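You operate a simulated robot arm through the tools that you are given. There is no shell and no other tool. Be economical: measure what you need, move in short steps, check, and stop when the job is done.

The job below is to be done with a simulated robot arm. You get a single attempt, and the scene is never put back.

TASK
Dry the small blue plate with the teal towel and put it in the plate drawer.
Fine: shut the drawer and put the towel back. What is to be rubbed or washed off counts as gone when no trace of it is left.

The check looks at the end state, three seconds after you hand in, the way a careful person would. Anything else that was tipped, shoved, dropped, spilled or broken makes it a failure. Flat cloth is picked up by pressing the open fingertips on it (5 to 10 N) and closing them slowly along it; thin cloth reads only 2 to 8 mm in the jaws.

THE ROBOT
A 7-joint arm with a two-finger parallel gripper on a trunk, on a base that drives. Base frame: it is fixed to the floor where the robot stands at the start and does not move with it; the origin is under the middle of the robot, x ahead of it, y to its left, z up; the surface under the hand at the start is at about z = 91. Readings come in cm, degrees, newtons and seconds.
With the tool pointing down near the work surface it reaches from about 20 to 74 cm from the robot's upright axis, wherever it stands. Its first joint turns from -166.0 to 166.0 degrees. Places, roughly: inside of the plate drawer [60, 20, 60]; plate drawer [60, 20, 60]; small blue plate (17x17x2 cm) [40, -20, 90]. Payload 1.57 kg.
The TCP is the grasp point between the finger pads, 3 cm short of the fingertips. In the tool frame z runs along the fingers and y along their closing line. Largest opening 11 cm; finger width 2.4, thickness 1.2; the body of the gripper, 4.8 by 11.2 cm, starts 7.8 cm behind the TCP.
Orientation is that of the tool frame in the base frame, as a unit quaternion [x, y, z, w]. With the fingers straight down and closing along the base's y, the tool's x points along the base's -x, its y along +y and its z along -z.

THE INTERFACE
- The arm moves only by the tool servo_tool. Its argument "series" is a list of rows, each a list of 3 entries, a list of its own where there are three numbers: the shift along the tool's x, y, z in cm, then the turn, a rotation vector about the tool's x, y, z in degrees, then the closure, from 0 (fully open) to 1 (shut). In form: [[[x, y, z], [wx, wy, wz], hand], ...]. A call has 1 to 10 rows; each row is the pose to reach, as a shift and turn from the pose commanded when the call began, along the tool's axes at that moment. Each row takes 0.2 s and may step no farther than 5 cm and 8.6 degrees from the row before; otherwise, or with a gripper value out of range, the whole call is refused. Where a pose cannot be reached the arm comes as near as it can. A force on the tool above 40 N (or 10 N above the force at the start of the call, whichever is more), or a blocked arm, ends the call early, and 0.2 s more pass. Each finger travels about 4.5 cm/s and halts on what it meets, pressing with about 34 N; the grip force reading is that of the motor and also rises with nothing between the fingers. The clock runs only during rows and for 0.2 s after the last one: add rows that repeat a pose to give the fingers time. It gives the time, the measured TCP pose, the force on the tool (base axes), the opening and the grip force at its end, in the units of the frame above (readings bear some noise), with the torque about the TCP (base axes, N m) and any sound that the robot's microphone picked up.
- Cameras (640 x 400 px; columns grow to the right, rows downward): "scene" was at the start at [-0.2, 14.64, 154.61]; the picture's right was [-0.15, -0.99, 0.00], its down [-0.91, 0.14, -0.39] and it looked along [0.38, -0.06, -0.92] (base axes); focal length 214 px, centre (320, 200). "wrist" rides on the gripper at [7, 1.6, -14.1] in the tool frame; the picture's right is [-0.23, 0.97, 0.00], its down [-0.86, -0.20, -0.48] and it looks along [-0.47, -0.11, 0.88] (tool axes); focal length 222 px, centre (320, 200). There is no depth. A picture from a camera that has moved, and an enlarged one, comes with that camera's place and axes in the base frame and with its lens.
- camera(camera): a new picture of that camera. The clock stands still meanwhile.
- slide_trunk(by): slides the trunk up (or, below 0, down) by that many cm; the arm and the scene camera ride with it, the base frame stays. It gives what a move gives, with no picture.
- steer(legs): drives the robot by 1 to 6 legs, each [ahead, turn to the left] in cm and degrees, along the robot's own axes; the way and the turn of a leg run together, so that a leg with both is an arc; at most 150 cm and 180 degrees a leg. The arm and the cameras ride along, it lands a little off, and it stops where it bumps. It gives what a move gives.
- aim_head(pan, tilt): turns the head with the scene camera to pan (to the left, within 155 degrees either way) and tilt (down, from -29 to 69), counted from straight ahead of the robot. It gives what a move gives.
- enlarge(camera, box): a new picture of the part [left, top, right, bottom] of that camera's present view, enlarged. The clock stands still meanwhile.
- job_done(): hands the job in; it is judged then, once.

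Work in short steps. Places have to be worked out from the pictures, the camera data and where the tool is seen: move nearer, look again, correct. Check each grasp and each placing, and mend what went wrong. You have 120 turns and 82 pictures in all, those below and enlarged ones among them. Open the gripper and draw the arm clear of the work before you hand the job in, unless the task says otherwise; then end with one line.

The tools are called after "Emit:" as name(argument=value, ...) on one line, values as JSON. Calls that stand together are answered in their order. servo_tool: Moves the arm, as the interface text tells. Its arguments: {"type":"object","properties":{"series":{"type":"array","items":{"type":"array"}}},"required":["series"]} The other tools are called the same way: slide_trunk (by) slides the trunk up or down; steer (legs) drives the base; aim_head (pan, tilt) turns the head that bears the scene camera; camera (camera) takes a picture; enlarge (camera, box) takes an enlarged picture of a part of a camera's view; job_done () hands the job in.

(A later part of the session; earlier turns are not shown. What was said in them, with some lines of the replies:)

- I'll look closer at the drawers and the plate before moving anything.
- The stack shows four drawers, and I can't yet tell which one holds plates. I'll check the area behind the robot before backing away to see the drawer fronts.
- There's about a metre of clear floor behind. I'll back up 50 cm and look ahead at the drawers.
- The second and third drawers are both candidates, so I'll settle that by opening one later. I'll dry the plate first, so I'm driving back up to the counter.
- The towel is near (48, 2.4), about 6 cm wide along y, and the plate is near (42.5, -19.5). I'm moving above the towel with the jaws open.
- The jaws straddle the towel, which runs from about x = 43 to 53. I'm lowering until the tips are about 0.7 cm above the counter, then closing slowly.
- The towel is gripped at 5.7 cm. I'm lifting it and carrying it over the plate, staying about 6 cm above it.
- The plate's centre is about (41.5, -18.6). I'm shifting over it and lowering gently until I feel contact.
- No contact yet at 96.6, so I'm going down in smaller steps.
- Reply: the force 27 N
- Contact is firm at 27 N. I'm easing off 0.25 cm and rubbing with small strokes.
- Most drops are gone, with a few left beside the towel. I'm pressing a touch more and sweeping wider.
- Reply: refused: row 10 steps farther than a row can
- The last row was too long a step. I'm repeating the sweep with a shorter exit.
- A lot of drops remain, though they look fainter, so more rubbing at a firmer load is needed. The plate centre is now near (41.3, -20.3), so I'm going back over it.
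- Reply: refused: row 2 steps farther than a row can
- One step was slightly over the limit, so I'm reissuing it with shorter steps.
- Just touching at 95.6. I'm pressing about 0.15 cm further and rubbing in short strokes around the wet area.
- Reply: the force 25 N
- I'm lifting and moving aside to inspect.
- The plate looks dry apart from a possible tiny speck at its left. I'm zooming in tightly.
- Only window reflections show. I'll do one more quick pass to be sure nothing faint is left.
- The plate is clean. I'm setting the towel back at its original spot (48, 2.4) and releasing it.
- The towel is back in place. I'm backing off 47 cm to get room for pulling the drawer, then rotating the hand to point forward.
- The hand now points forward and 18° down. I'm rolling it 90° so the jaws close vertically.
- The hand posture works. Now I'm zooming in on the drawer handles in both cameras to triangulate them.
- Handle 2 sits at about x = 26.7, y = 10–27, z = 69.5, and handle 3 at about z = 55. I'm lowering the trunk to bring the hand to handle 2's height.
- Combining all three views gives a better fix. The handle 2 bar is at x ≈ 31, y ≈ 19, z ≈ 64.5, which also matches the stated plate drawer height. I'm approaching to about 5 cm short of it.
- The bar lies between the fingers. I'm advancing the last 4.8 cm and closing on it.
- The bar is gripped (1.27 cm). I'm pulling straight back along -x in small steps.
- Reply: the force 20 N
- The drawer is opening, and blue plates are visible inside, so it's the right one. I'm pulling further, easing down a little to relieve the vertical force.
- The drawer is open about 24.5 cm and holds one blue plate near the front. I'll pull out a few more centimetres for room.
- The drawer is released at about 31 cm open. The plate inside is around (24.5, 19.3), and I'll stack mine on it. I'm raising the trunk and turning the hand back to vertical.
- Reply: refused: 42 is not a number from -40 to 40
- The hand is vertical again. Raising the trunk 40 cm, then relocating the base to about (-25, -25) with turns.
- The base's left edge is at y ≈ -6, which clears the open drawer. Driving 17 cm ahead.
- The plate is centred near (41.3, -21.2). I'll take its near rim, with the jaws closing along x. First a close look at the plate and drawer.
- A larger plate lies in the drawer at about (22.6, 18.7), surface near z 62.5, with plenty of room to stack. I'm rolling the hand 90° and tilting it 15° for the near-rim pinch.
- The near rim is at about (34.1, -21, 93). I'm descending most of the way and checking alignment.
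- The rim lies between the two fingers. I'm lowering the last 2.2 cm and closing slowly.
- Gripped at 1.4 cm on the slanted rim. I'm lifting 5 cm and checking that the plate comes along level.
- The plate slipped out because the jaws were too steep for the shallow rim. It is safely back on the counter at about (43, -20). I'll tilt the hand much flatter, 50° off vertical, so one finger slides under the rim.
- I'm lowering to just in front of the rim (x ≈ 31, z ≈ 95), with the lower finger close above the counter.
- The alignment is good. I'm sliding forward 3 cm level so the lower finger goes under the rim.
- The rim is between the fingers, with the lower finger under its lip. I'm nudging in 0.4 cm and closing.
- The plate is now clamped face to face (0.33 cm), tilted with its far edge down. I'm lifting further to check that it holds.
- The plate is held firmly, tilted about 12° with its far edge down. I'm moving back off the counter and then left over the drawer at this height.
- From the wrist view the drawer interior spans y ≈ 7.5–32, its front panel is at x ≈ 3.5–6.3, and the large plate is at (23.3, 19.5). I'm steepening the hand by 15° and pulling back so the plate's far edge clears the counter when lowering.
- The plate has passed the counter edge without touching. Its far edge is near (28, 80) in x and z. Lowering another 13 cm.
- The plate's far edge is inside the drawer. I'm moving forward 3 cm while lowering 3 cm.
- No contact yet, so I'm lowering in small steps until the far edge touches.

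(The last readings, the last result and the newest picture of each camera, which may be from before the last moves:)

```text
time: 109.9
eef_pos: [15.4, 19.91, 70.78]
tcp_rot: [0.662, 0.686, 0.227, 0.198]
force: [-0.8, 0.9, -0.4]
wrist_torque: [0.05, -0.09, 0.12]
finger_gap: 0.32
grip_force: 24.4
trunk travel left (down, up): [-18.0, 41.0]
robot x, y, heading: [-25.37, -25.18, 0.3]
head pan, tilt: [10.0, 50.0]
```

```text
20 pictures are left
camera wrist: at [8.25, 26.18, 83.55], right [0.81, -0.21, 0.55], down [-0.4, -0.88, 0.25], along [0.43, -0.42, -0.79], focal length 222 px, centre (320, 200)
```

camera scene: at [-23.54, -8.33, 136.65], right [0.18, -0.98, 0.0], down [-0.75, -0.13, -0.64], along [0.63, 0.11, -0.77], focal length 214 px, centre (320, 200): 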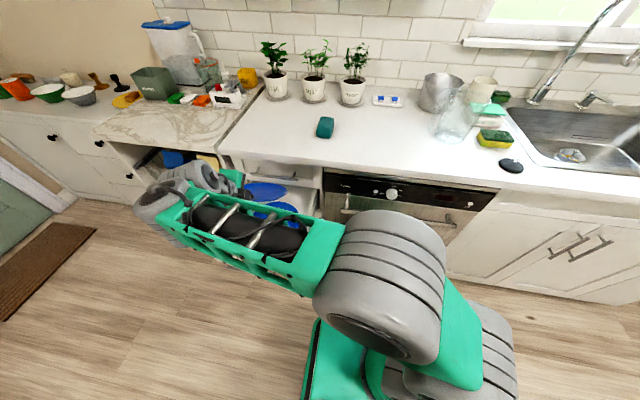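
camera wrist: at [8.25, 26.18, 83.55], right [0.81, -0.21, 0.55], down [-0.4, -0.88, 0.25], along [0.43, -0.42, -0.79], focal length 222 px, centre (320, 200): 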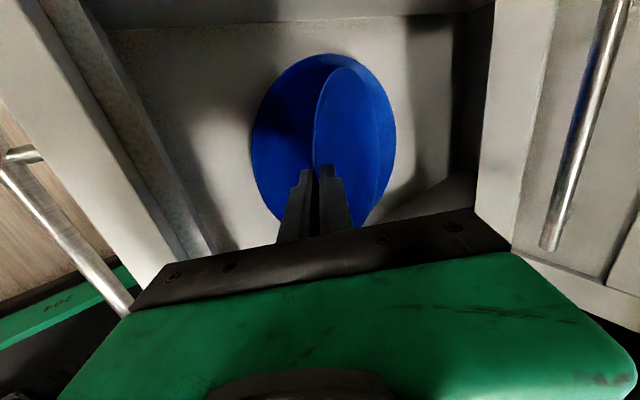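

The torque reversed, so the far edge is resting on the lower plate. I'm opening the jaws a little so the near lip rests on the lower finger.

Emit:
servo_tool(series=[[[0, 0, 0], [0, 0, 0], 0.95], [[0, 0, 0], [0, 0, 0], 0.92], [[0, 0, 0], [0, 0, 0], 0.88], [[0, 0, 0], [0, 0, 0], 0.85], [[0, 0, 0], [0, 0, 0], 0.85]])

Emit:
camera(camera="wrist")

```text
time: 111.1
eef_pos: [15.22, 19.86, 70.7]
tcp_rot: [0.663, 0.686, 0.227, 0.198]
force: [0.2, 0.2, -0.1]
wrist_torque: [-0.01, 0.04, 0.05]
finger_gap: 1.75
grip_force: 0.2
trunk travel left (down, up): [-18.0, 41.0]
robot x, y, heading: [-25.17, -24.94, 0.3]
head pan, tilt: [10.0, 50.0]
```

```text
19 pictures are left
camera wrist: at [8.27, 26.16, 83.52], right [0.81, -0.21, 0.55], down [-0.4, -0.88, 0.25], along [0.43, -0.42, -0.79], focal length 222 px, centre (320, 200)
```

wrist: 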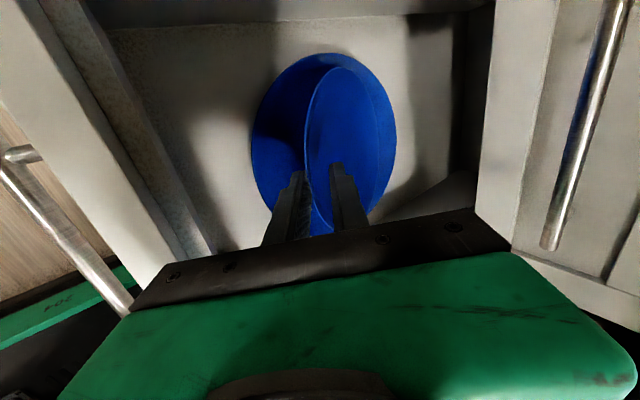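

The near lip now leans on the lower finger. I'm lowering 3.5 cm with a slight forward drift so the plate settles gently.

Emit:
servo_tool(series=[[[0, -0.05, 0.75], [0, 0, 0], 0.85], [[0, -0.35, 1.4], [0, 0, 0], 0.85], [[0, -0.6, 2.0], [0, 0, 0], 0.85], [[0, -0.9, 2.7], [0, 0, 0], 0.85], [[0, -1.18, 3.44], [0, 0, 0], 0.85]])

Emit:
camera(camera="wrist")

```text
time: 112.3
eef_pos: [16.45, 19.97, 67.48]
tcp_rot: [0.663, 0.685, 0.228, 0.198]
force: [1.3, 1.0, 4.3]
wrist_torque: [0.04, 0.65, -0.02]
finger_gap: 1.76
grip_force: 1.0
trunk travel left (down, up): [-18.0, 41.0]
robot x, y, heading: [-25.22, -25.41, 0.1]
head pan, tilt: [10.0, 50.0]
```

```text
18 pictures are left
camera wrist: at [9.34, 26.28, 80.18], right [0.81, -0.21, 0.55], down [-0.4, -0.88, 0.25], along [0.43, -0.42, -0.8], focal length 222 px, centre (320, 200)
```

wrist: 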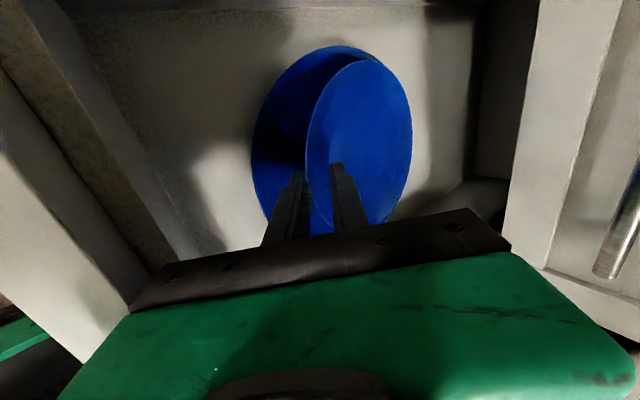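

A light contact shows, probably the hand against the drawer's front panel, so I won't go lower. The lip is only about 2 cm from rest, so I'm opening slowly to let it slide off.

Emit:
servo_tool(series=[[[0, 0.1, -0.2], [0, 0, 0], 0.82], [[0, 0.1, -0.2], [0, 0, 0], 0.79], [[0, 0.1, -0.2], [0, 0, 0], 0.76], [[0, 0.1, -0.2], [0, 0, 0], 0.73], [[0, 0.1, -0.2], [0, 0, 0], 0.7], [[0, 0.1, -0.2], [0, 0, 0], 0.66], [[0, 0.1, -0.2], [0, 0, 0], 0.62], [[0, 0.1, -0.2], [0, 0, 0], 0.58], [[0, 0.1, -0.2], [0, 0, 0], 0.58]])

Emit:
camera(camera="wrist")

```text
time: 114.3
eef_pos: [16.36, 19.96, 67.5]
tcp_rot: [0.663, 0.685, 0.227, 0.197]
force: [0.9, 0.7, 0.4]
wrist_torque: [0.0, -0.01, 0.03]
finger_gap: 4.62
grip_force: 0.1
trunk travel left (down, up): [-18.0, 41.0]
robot x, y, heading: [-25.2, -24.73, 0.1]
head pan, tilt: [10.0, 50.0]
```

```text
17 pictures are left
camera wrist: at [9.27, 26.31, 80.3], right [0.81, -0.21, 0.55], down [-0.4, -0.88, 0.25], along [0.43, -0.42, -0.79], focal length 222 px, centre (320, 200)
```

wrist: 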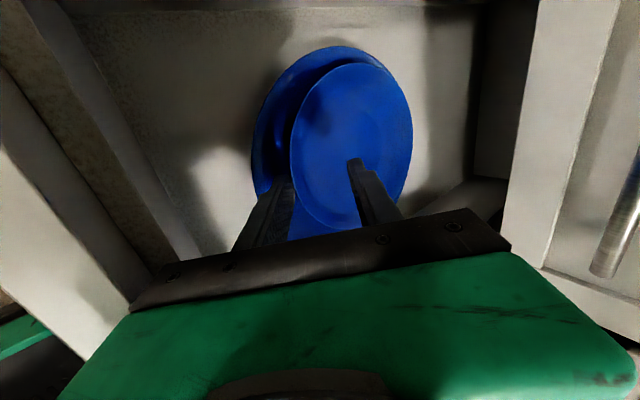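

The plate has come down nearly flat. I'm withdrawing the fingers up and back.

Emit:
servo_tool(series=[[[0, 0, -1], [0, 0, 0], 0.58], [[0, 0, -2], [0, 0, 0], 0.58], [[0, 0, -4], [0, 0, 0], 0.58], [[0, 0, -7], [0, 0, 0], 0.58], [[0, 0, -11], [0, 0, 0], 0.58], [[0, 0, -15], [0, 0, 0], 0.58]])

Emit:
camera(camera="wrist")

```text
time: 115.7
eef_pos: [7.7, 19.27, 79.66]
tcp_rot: [0.663, 0.685, 0.226, 0.198]
force: [0.0, 0.0, 0.1]
wrist_torque: [-0.03, 0.0, 0.02]
finger_gap: 4.63
grip_force: 0.0
trunk travel left (down, up): [-18.0, 41.0]
robot x, y, heading: [-24.96, -25.55, 0.1]
head pan, tilt: [10.0, 50.0]
```

```text
16 pictures are left
camera wrist: at [0.83, 25.64, 92.46], right [0.81, -0.21, 0.55], down [-0.4, -0.88, 0.25], along [0.43, -0.43, -0.79], focal length 222 px, centre (320, 200)
```

wrist: 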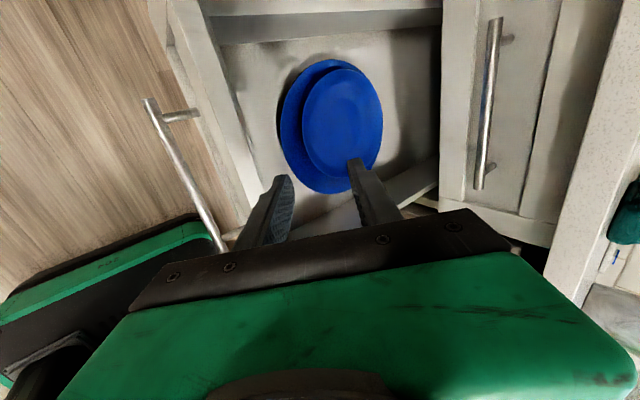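

The plate sits flat, stacked on the larger plate in the drawer. Next I'll shut the drawer. I'm backing off and returning the base to (-42, 0), the spot where the drawer pull worked.

Emit:
servo_tool(series=[[[0, 2.3, -3.3], [0, 0, 0], 0.58], [[0, 4.6, -6.6], [0, 0, 0], 0.58], [[0, 4.6, -6.6], [0, 0, 0], 0.58]])

Emit:
steer(legs=[[-20, 0], [0, 90], [25, 0], [0, -90]])

Emit:
camera(camera="scene")

```text
time: 116.5
eef_pos: [7.58, 18.92, 87.76]
tcp_rot: [0.663, 0.685, 0.227, 0.198]
force: [0.4, 0.1, 0.0]
wrist_torque: [0.01, 0.01, -0.05]
finger_gap: 4.64
grip_force: 0.0
trunk travel left (down, up): [-18.0, 41.0]
robot x, y, heading: [-25.36, -25.2, 0.1]
head pan, tilt: [10.0, 50.0]
```

```text
time: 127.2
eef_pos: [-10.44, 42.31, 87.78]
tcp_rot: [0.675, 0.674, 0.224, 0.201]
force: [-0.2, 0.5, 0.0]
wrist_torque: [0.0, 0.02, 0.0]
finger_gap: 4.62
grip_force: 0.0
trunk travel left (down, up): [-18.0, 41.0]
robot x, y, heading: [-45.09, -0.78, -2.1]
head pan, tilt: [10.0, 50.0]
```

```text
15 pictures are left
camera scene: at [-42.61, 16.26, 123.64], right [0.14, -0.99, 0.0], down [-0.76, -0.11, -0.64], along [0.64, 0.09, -0.77], focal length 214 px, centre (320, 200)
```

scene: 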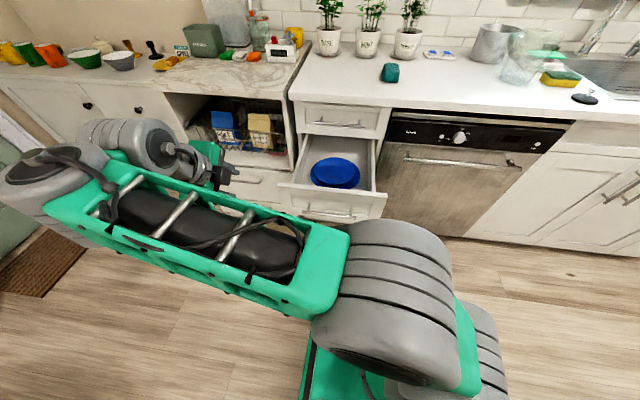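

Back in front of the drawer. I'm moving the hand right to y ≈ 19, flattening it to 18° below horizontal, and lowering the trunk.

Emit:
servo_tool(series=[[[-4.6, 0, -0.5], [-7.4, 0, 0], 0.5], [[-9.2, 0, -1], [-14.8, 0, 0], 0.45], [[-13.8, 0, -1.5], [-22.2, 0, 0], 0.45], [[-18.4, 0, -2], [-29.6, 0, 0], 0.45], [[-23, 0, -2], [-37, 0, 0], 0.45], [[-23, 0, -2], [-37, 0, 0], 0.45]])

Emit:
slide_trunk(by=-18)

Emit:
camera(camera="wrist")

```text
time: 128.6
eef_pos: [-10.08, 22.04, 88.29]
tcp_rot: [0.575, 0.567, 0.427, 0.407]
force: [0.6, 0.5, -0.3]
wrist_torque: [0.03, 0.0, -0.01]
finger_gap: 6.06
grip_force: 0.1
out of reach, approached as far as the arm can: row 5, 6
trunk travel left (down, up): [-18.0, 41.0]
robot x, y, heading: [-44.61, -0.31, -2.0]
head pan, tilt: [10.0, 50.0]
```

```text
time: 130.6
eef_pos: [-10.0, 22.01, 70.32]
tcp_rot: [0.576, 0.568, 0.425, 0.405]
force: [0.3, 0.2, 0.7]
wrist_torque: [0.03, -0.02, 0.01]
finger_gap: 6.04
grip_force: 0.1
trunk travel left (down, up): [0.0, 59.0]
robot x, y, heading: [-44.78, -0.39, -2.1]
head pan, tilt: [10.0, 50.0]
```

```text
14 pictures are left
camera wrist: at [-22.92, 28.7, 76.52], right [0.3, -0.25, 0.92], down [-0.51, -0.86, -0.07], along [0.8, -0.45, -0.39], focal length 222 px, centre (320, 200)
```

wrist: 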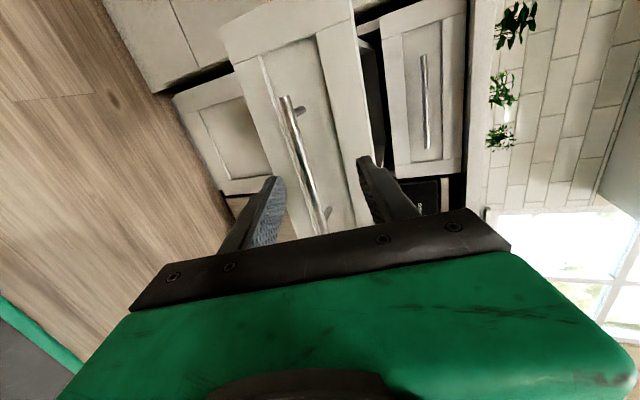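

The hand is pointing at the drawer handle. I'm aligning height and y, then advancing onto the bar.

Emit:
servo_tool(series=[[[-1, -2, 1.5], [0, 0, 0], 0.45], [[-2.2, -3.5, 3.5], [0, 0, 0], 0.45], [[-2.4, -3.1, 6], [0, 0, 0], 0.45], [[-2.5, -2.7, 8], [0, 0, 0], 0.45], [[-2.5, -2.7, 8], [0, 0, 0], 0.45]])

Emit:
camera(camera="wrist")

```text
time: 131.8
eef_pos: [-3.22, 19.75, 65.29]
tcp_rot: [0.576, 0.568, 0.426, 0.405]
force: [0.8, 0.5, -0.1]
wrist_torque: [-0.01, 0.0, 0.01]
finger_gap: 6.04
grip_force: 0.1
trunk travel left (down, up): [0.0, 59.0]
robot x, y, heading: [-44.99, -0.07, -2.1]
head pan, tilt: [10.0, 50.0]
```

```text
13 pictures are left
camera wrist: at [-16.18, 26.43, 71.48], right [0.3, -0.25, 0.92], down [-0.51, -0.86, -0.07], along [0.81, -0.45, -0.39], focal length 222 px, centre (320, 200)
```

wrist: 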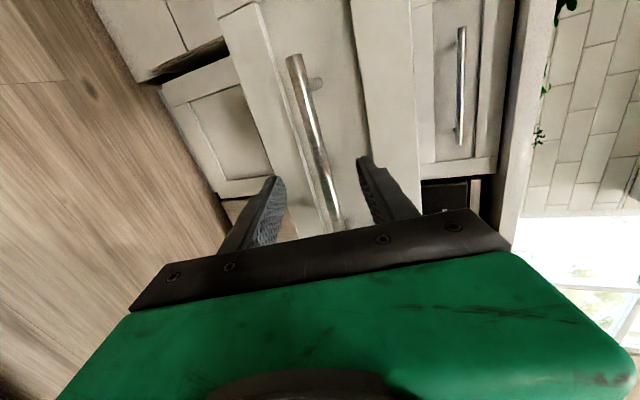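

The bar is between the fingers. I'm advancing 2.5 cm and closing on it.

Emit:
servo_tool(series=[[[0, 0.15, 1.3], [0, 0, 0], 0.45], [[0, 0.3, 2.5], [0, 0, 0], 0.45], [[0, 0.3, 2.5], [0, 0, 0], 0.7], [[0, 0.3, 2.5], [0, 0, 0], 0.9], [[0, 0.3, 2.5], [0, 0, 0], 1], [[0, 0.3, 2.5], [0, 0, 0], 1], [[0, 0.3, 2.5], [0, 0, 0], 1]])

```text
time: 133.4
eef_pos: [-0.8, 19.76, 64.75]
tcp_rot: [0.575, 0.567, 0.427, 0.406]
force: [0.7, 0.2, 15.6]
wrist_torque: [-0.71, -0.24, 0.02]
finger_gap: 1.25
grip_force: 28.7
trunk travel left (down, up): [0.0, 59.0]
robot x, y, heading: [-44.4, -0.41, -1.9]
head pan, tilt: [10.0, 50.0]
```

The bar is gripped. I'm pushing the drawer closed, first half.

Emit:
servo_tool(series=[[[0, 0.75, 1], [0, 0, 0], 1], [[0, 1.2, 2.9], [0, 0, 0], 1], [[0, 1.8, 4.8], [0, 0, 0], 1], [[0, 2.4, 6.7], [0, 0, 0], 1], [[0, 3.0, 8.6], [0, 0, 0], 1], [[0, 3.65, 10.5], [0, 0, 0], 1], [[0, 4.3, 12.4], [0, 0, 0], 1], [[0, 4.9, 14.3], [0, 0, 0], 1]])

```text
time: 135.2
eef_pos: [14.41, 19.72, 64.73]
tcp_rot: [0.577, 0.568, 0.425, 0.406]
force: [0.0, -23.5, -3.8]
wrist_torque: [-0.84, 0.02, -0.16]
finger_gap: 1.25
grip_force: 29.2
trunk travel left (down, up): [0.0, 59.0]
robot x, y, heading: [-44.95, -0.66, -1.8]
head pan, tilt: [10.0, 50.0]
```

A side force has built up, so I'm shifting 0.7 cm in -y while pushing on.

Emit:
servo_tool(series=[[[-0.4, 0.3, 1], [0, 0, 0], 1], [[-0.7, 0.9, 2.9], [0, 0, 0], 1], [[-0.75, 1.5, 4.8], [0, 0, 0], 1], [[-0.8, 2.1, 6.7], [0, 0, 0], 1], [[-0.85, 2.75, 8.6], [0, 0, 0], 1], [[-0.9, 3.4, 10.5], [0, 0, 0], 1]])

```text
time: 136.6
eef_pos: [25.64, 19.2, 64.84]
tcp_rot: [0.576, 0.569, 0.426, 0.404]
force: [0.5, 19.9, -4.7]
wrist_torque: [-0.64, 0.01, 0.32]
finger_gap: 1.23
grip_force: 29.7
trunk travel left (down, up): [0.0, 59.0]
robot x, y, heading: [-44.95, -0.26, -2.0]
head pan, tilt: [10.0, 50.0]
```

About 5 cm remains. I'm pushing to the end stop and watching the force.

Emit:
servo_tool(series=[[[0.4, 0.3, 1], [0, 0, 0], 1], [[0.4, 0.75, 2.4], [0, 0, 0], 1], [[0.4, 1.2, 3.8], [0, 0, 0], 1], [[0.4, 1.6, 4.8], [0, 0, 0], 1], [[0.4, 1.8, 5.5], [0, 0, 0], 1]])

Emit:
camera(camera="scene")

```text
time: 137.8
eef_pos: [31.08, 19.48, 64.54]
tcp_rot: [0.576, 0.571, 0.423, 0.404]
force: [-28.9, -7.5, -13.7]
wrist_torque: [-0.71, 0.11, 0.28]
finger_gap: 1.22
grip_force: 28.8
trunk travel left (down, up): [0.0, 59.0]
robot x, y, heading: [-44.81, -0.45, -1.5]
head pan, tilt: [10.0, 50.0]
```

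```text
12 pictures are left
camera scene: at [-42.72, 16.24, 105.63], right [0.14, -0.99, 0.0], down [-0.76, -0.11, -0.64], along [0.64, 0.09, -0.77], focal length 214 px, centre (320, 200)
```

scene: 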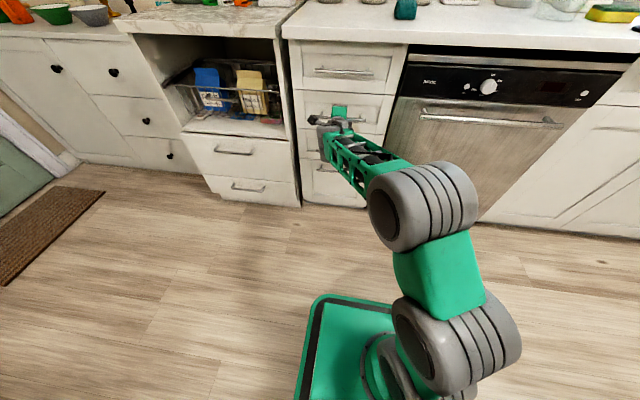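

The push force rose to 29 N at x = 31, so the drawer is at its stop. I'm easing off, releasing the bar and backing straight out.

Emit:
servo_tool(series=[[[0, 0, -0.3], [0, 0, 0], 0.9], [[0, 0, -0.3], [0, 0, 0], 0.7], [[0, 0, -0.3], [0, 0, 0], 0.45], [[0, 0, -0.3], [0, 0, 0], 0.45], [[0, 0, -2.5], [0, 0, 0], 0.45], [[0, 0, -6], [0, 0, 0], 0.45], [[0, 0, -10], [0, 0, 0], 0.45], [[0, 0, -14.5], [0, 0, 0], 0.45], [[0, 0, -14.5], [0, 0, 0], 0.45]])

Emit:
camera(camera="wrist")

Emit:
steer(legs=[[-15, 0]])

Emit:
slide_trunk(by=40)

Emit:
camera(camera="scene")

```text
time: 139.8
eef_pos: [17.49, 19.23, 69.6]
tcp_rot: [0.576, 0.568, 0.426, 0.405]
force: [-0.3, 0.1, -1.3]
wrist_torque: [0.0, -0.02, 0.0]
finger_gap: 6.06
grip_force: 0.1
trunk travel left (down, up): [0.0, 59.0]
robot x, y, heading: [-45.06, -0.67, -2.2]
head pan, tilt: [10.0, 50.0]
```

```text
11 pictures are left
camera wrist: at [4.54, 25.93, 75.82], right [0.3, -0.25, 0.92], down [-0.51, -0.86, -0.07], along [0.8, -0.45, -0.39], focal length 222 px, centre (320, 200)
```

wrist: 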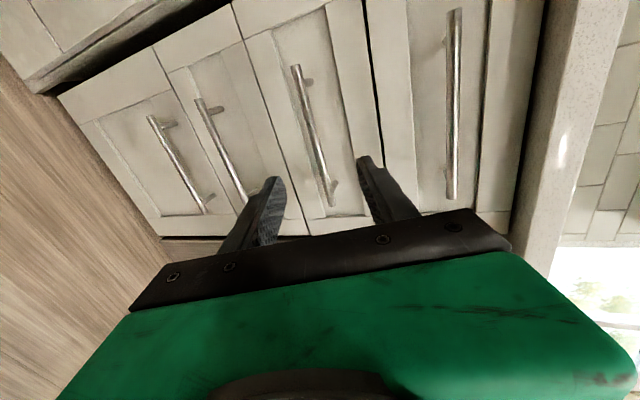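

```text
time: 141.2
eef_pos: [2.55, 19.5, 69.5]
tcp_rot: [0.577, 0.567, 0.425, 0.406]
force: [-1.0, -0.1, -0.4]
wrist_torque: [-0.01, 0.0, 0.01]
finger_gap: 6.05
grip_force: 0.1
trunk travel left (down, up): [0.0, 59.0]
robot x, y, heading: [-59.89, 0.15, -2.2]
head pan, tilt: [10.0, 50.0]
```

```text
time: 145.0
eef_pos: [2.53, 19.68, 109.48]
tcp_rot: [0.577, 0.567, 0.425, 0.406]
force: [0.7, 0.9, 0.3]
wrist_torque: [-0.02, 0.0, 0.03]
finger_gap: 6.01
grip_force: 0.1
trunk travel left (down, up): [-40.0, 19.0]
robot x, y, heading: [-59.6, 0.29, -2.0]
head pan, tilt: [10.0, 50.0]
```

```text
10 pictures are left
camera scene: at [-57.58, 16.79, 145.64], right [0.14, -0.99, 0.0], down [-0.76, -0.11, -0.64], along [0.64, 0.09, -0.77], focal length 214 px, centre (320, 200)
```

scene: 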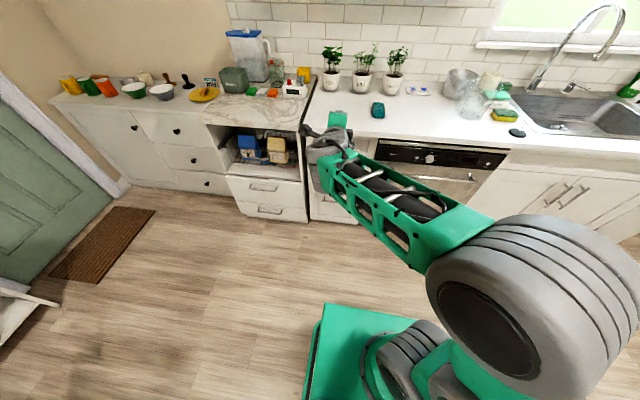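

The drawer is shut flush, the towel is in its place and the rest of the counter is undisturbed. I'm opening the gripper fully, well clear of everything.

Emit:
servo_tool(series=[[[0, 0, 0], [0, 0, 0], 0.2], [[0, 0, 0], [0, 0, 0], 0], [[0, 0, 0], [0, 0, 0], 0], [[0, 0, 0], [0, 0, 0], 0]])

Emit:
enlarge(camera="scene", box=[280, 40, 560, 230])

```text
time: 146.0
eef_pos: [2.6, 19.64, 109.54]
tcp_rot: [0.577, 0.567, 0.425, 0.406]
force: [-0.8, 0.0, -0.3]
wrist_torque: [-0.02, 0.0, -0.01]
finger_gap: 11.0
grip_force: 0.1
trunk travel left (down, up): [-40.0, 19.0]
robot x, y, heading: [-60.19, 0.24, -2.0]
head pan, tilt: [10.0, 50.0]
```

```text
2.11 times, centred on (420, 135) of scene
camera zoom: at [-57.58, 16.79, 145.64], right [0.14, -0.99, 0.0], down [-0.76, -0.11, -0.64], along [0.64, 0.09, -0.77], focal length 452 px, centre (110, 337)
```

zoom: 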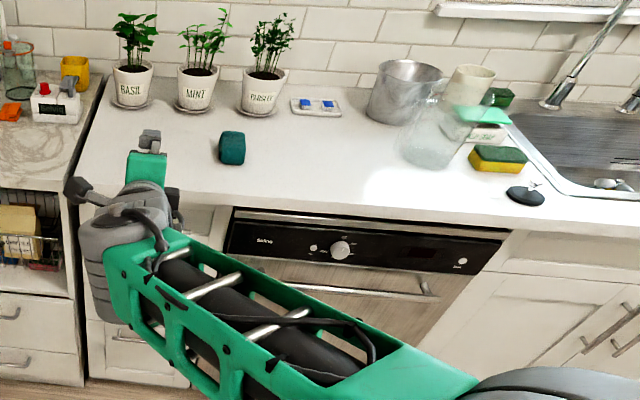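

Everything is in order, so I'm handing in.

Emit:
job_done()

```text
The job is handed in.
```

The small blue plate is dry with no drops left in view and sits in the plate drawer, stacked on the larger plate; the drawer is shut and the towel is back in its spot.
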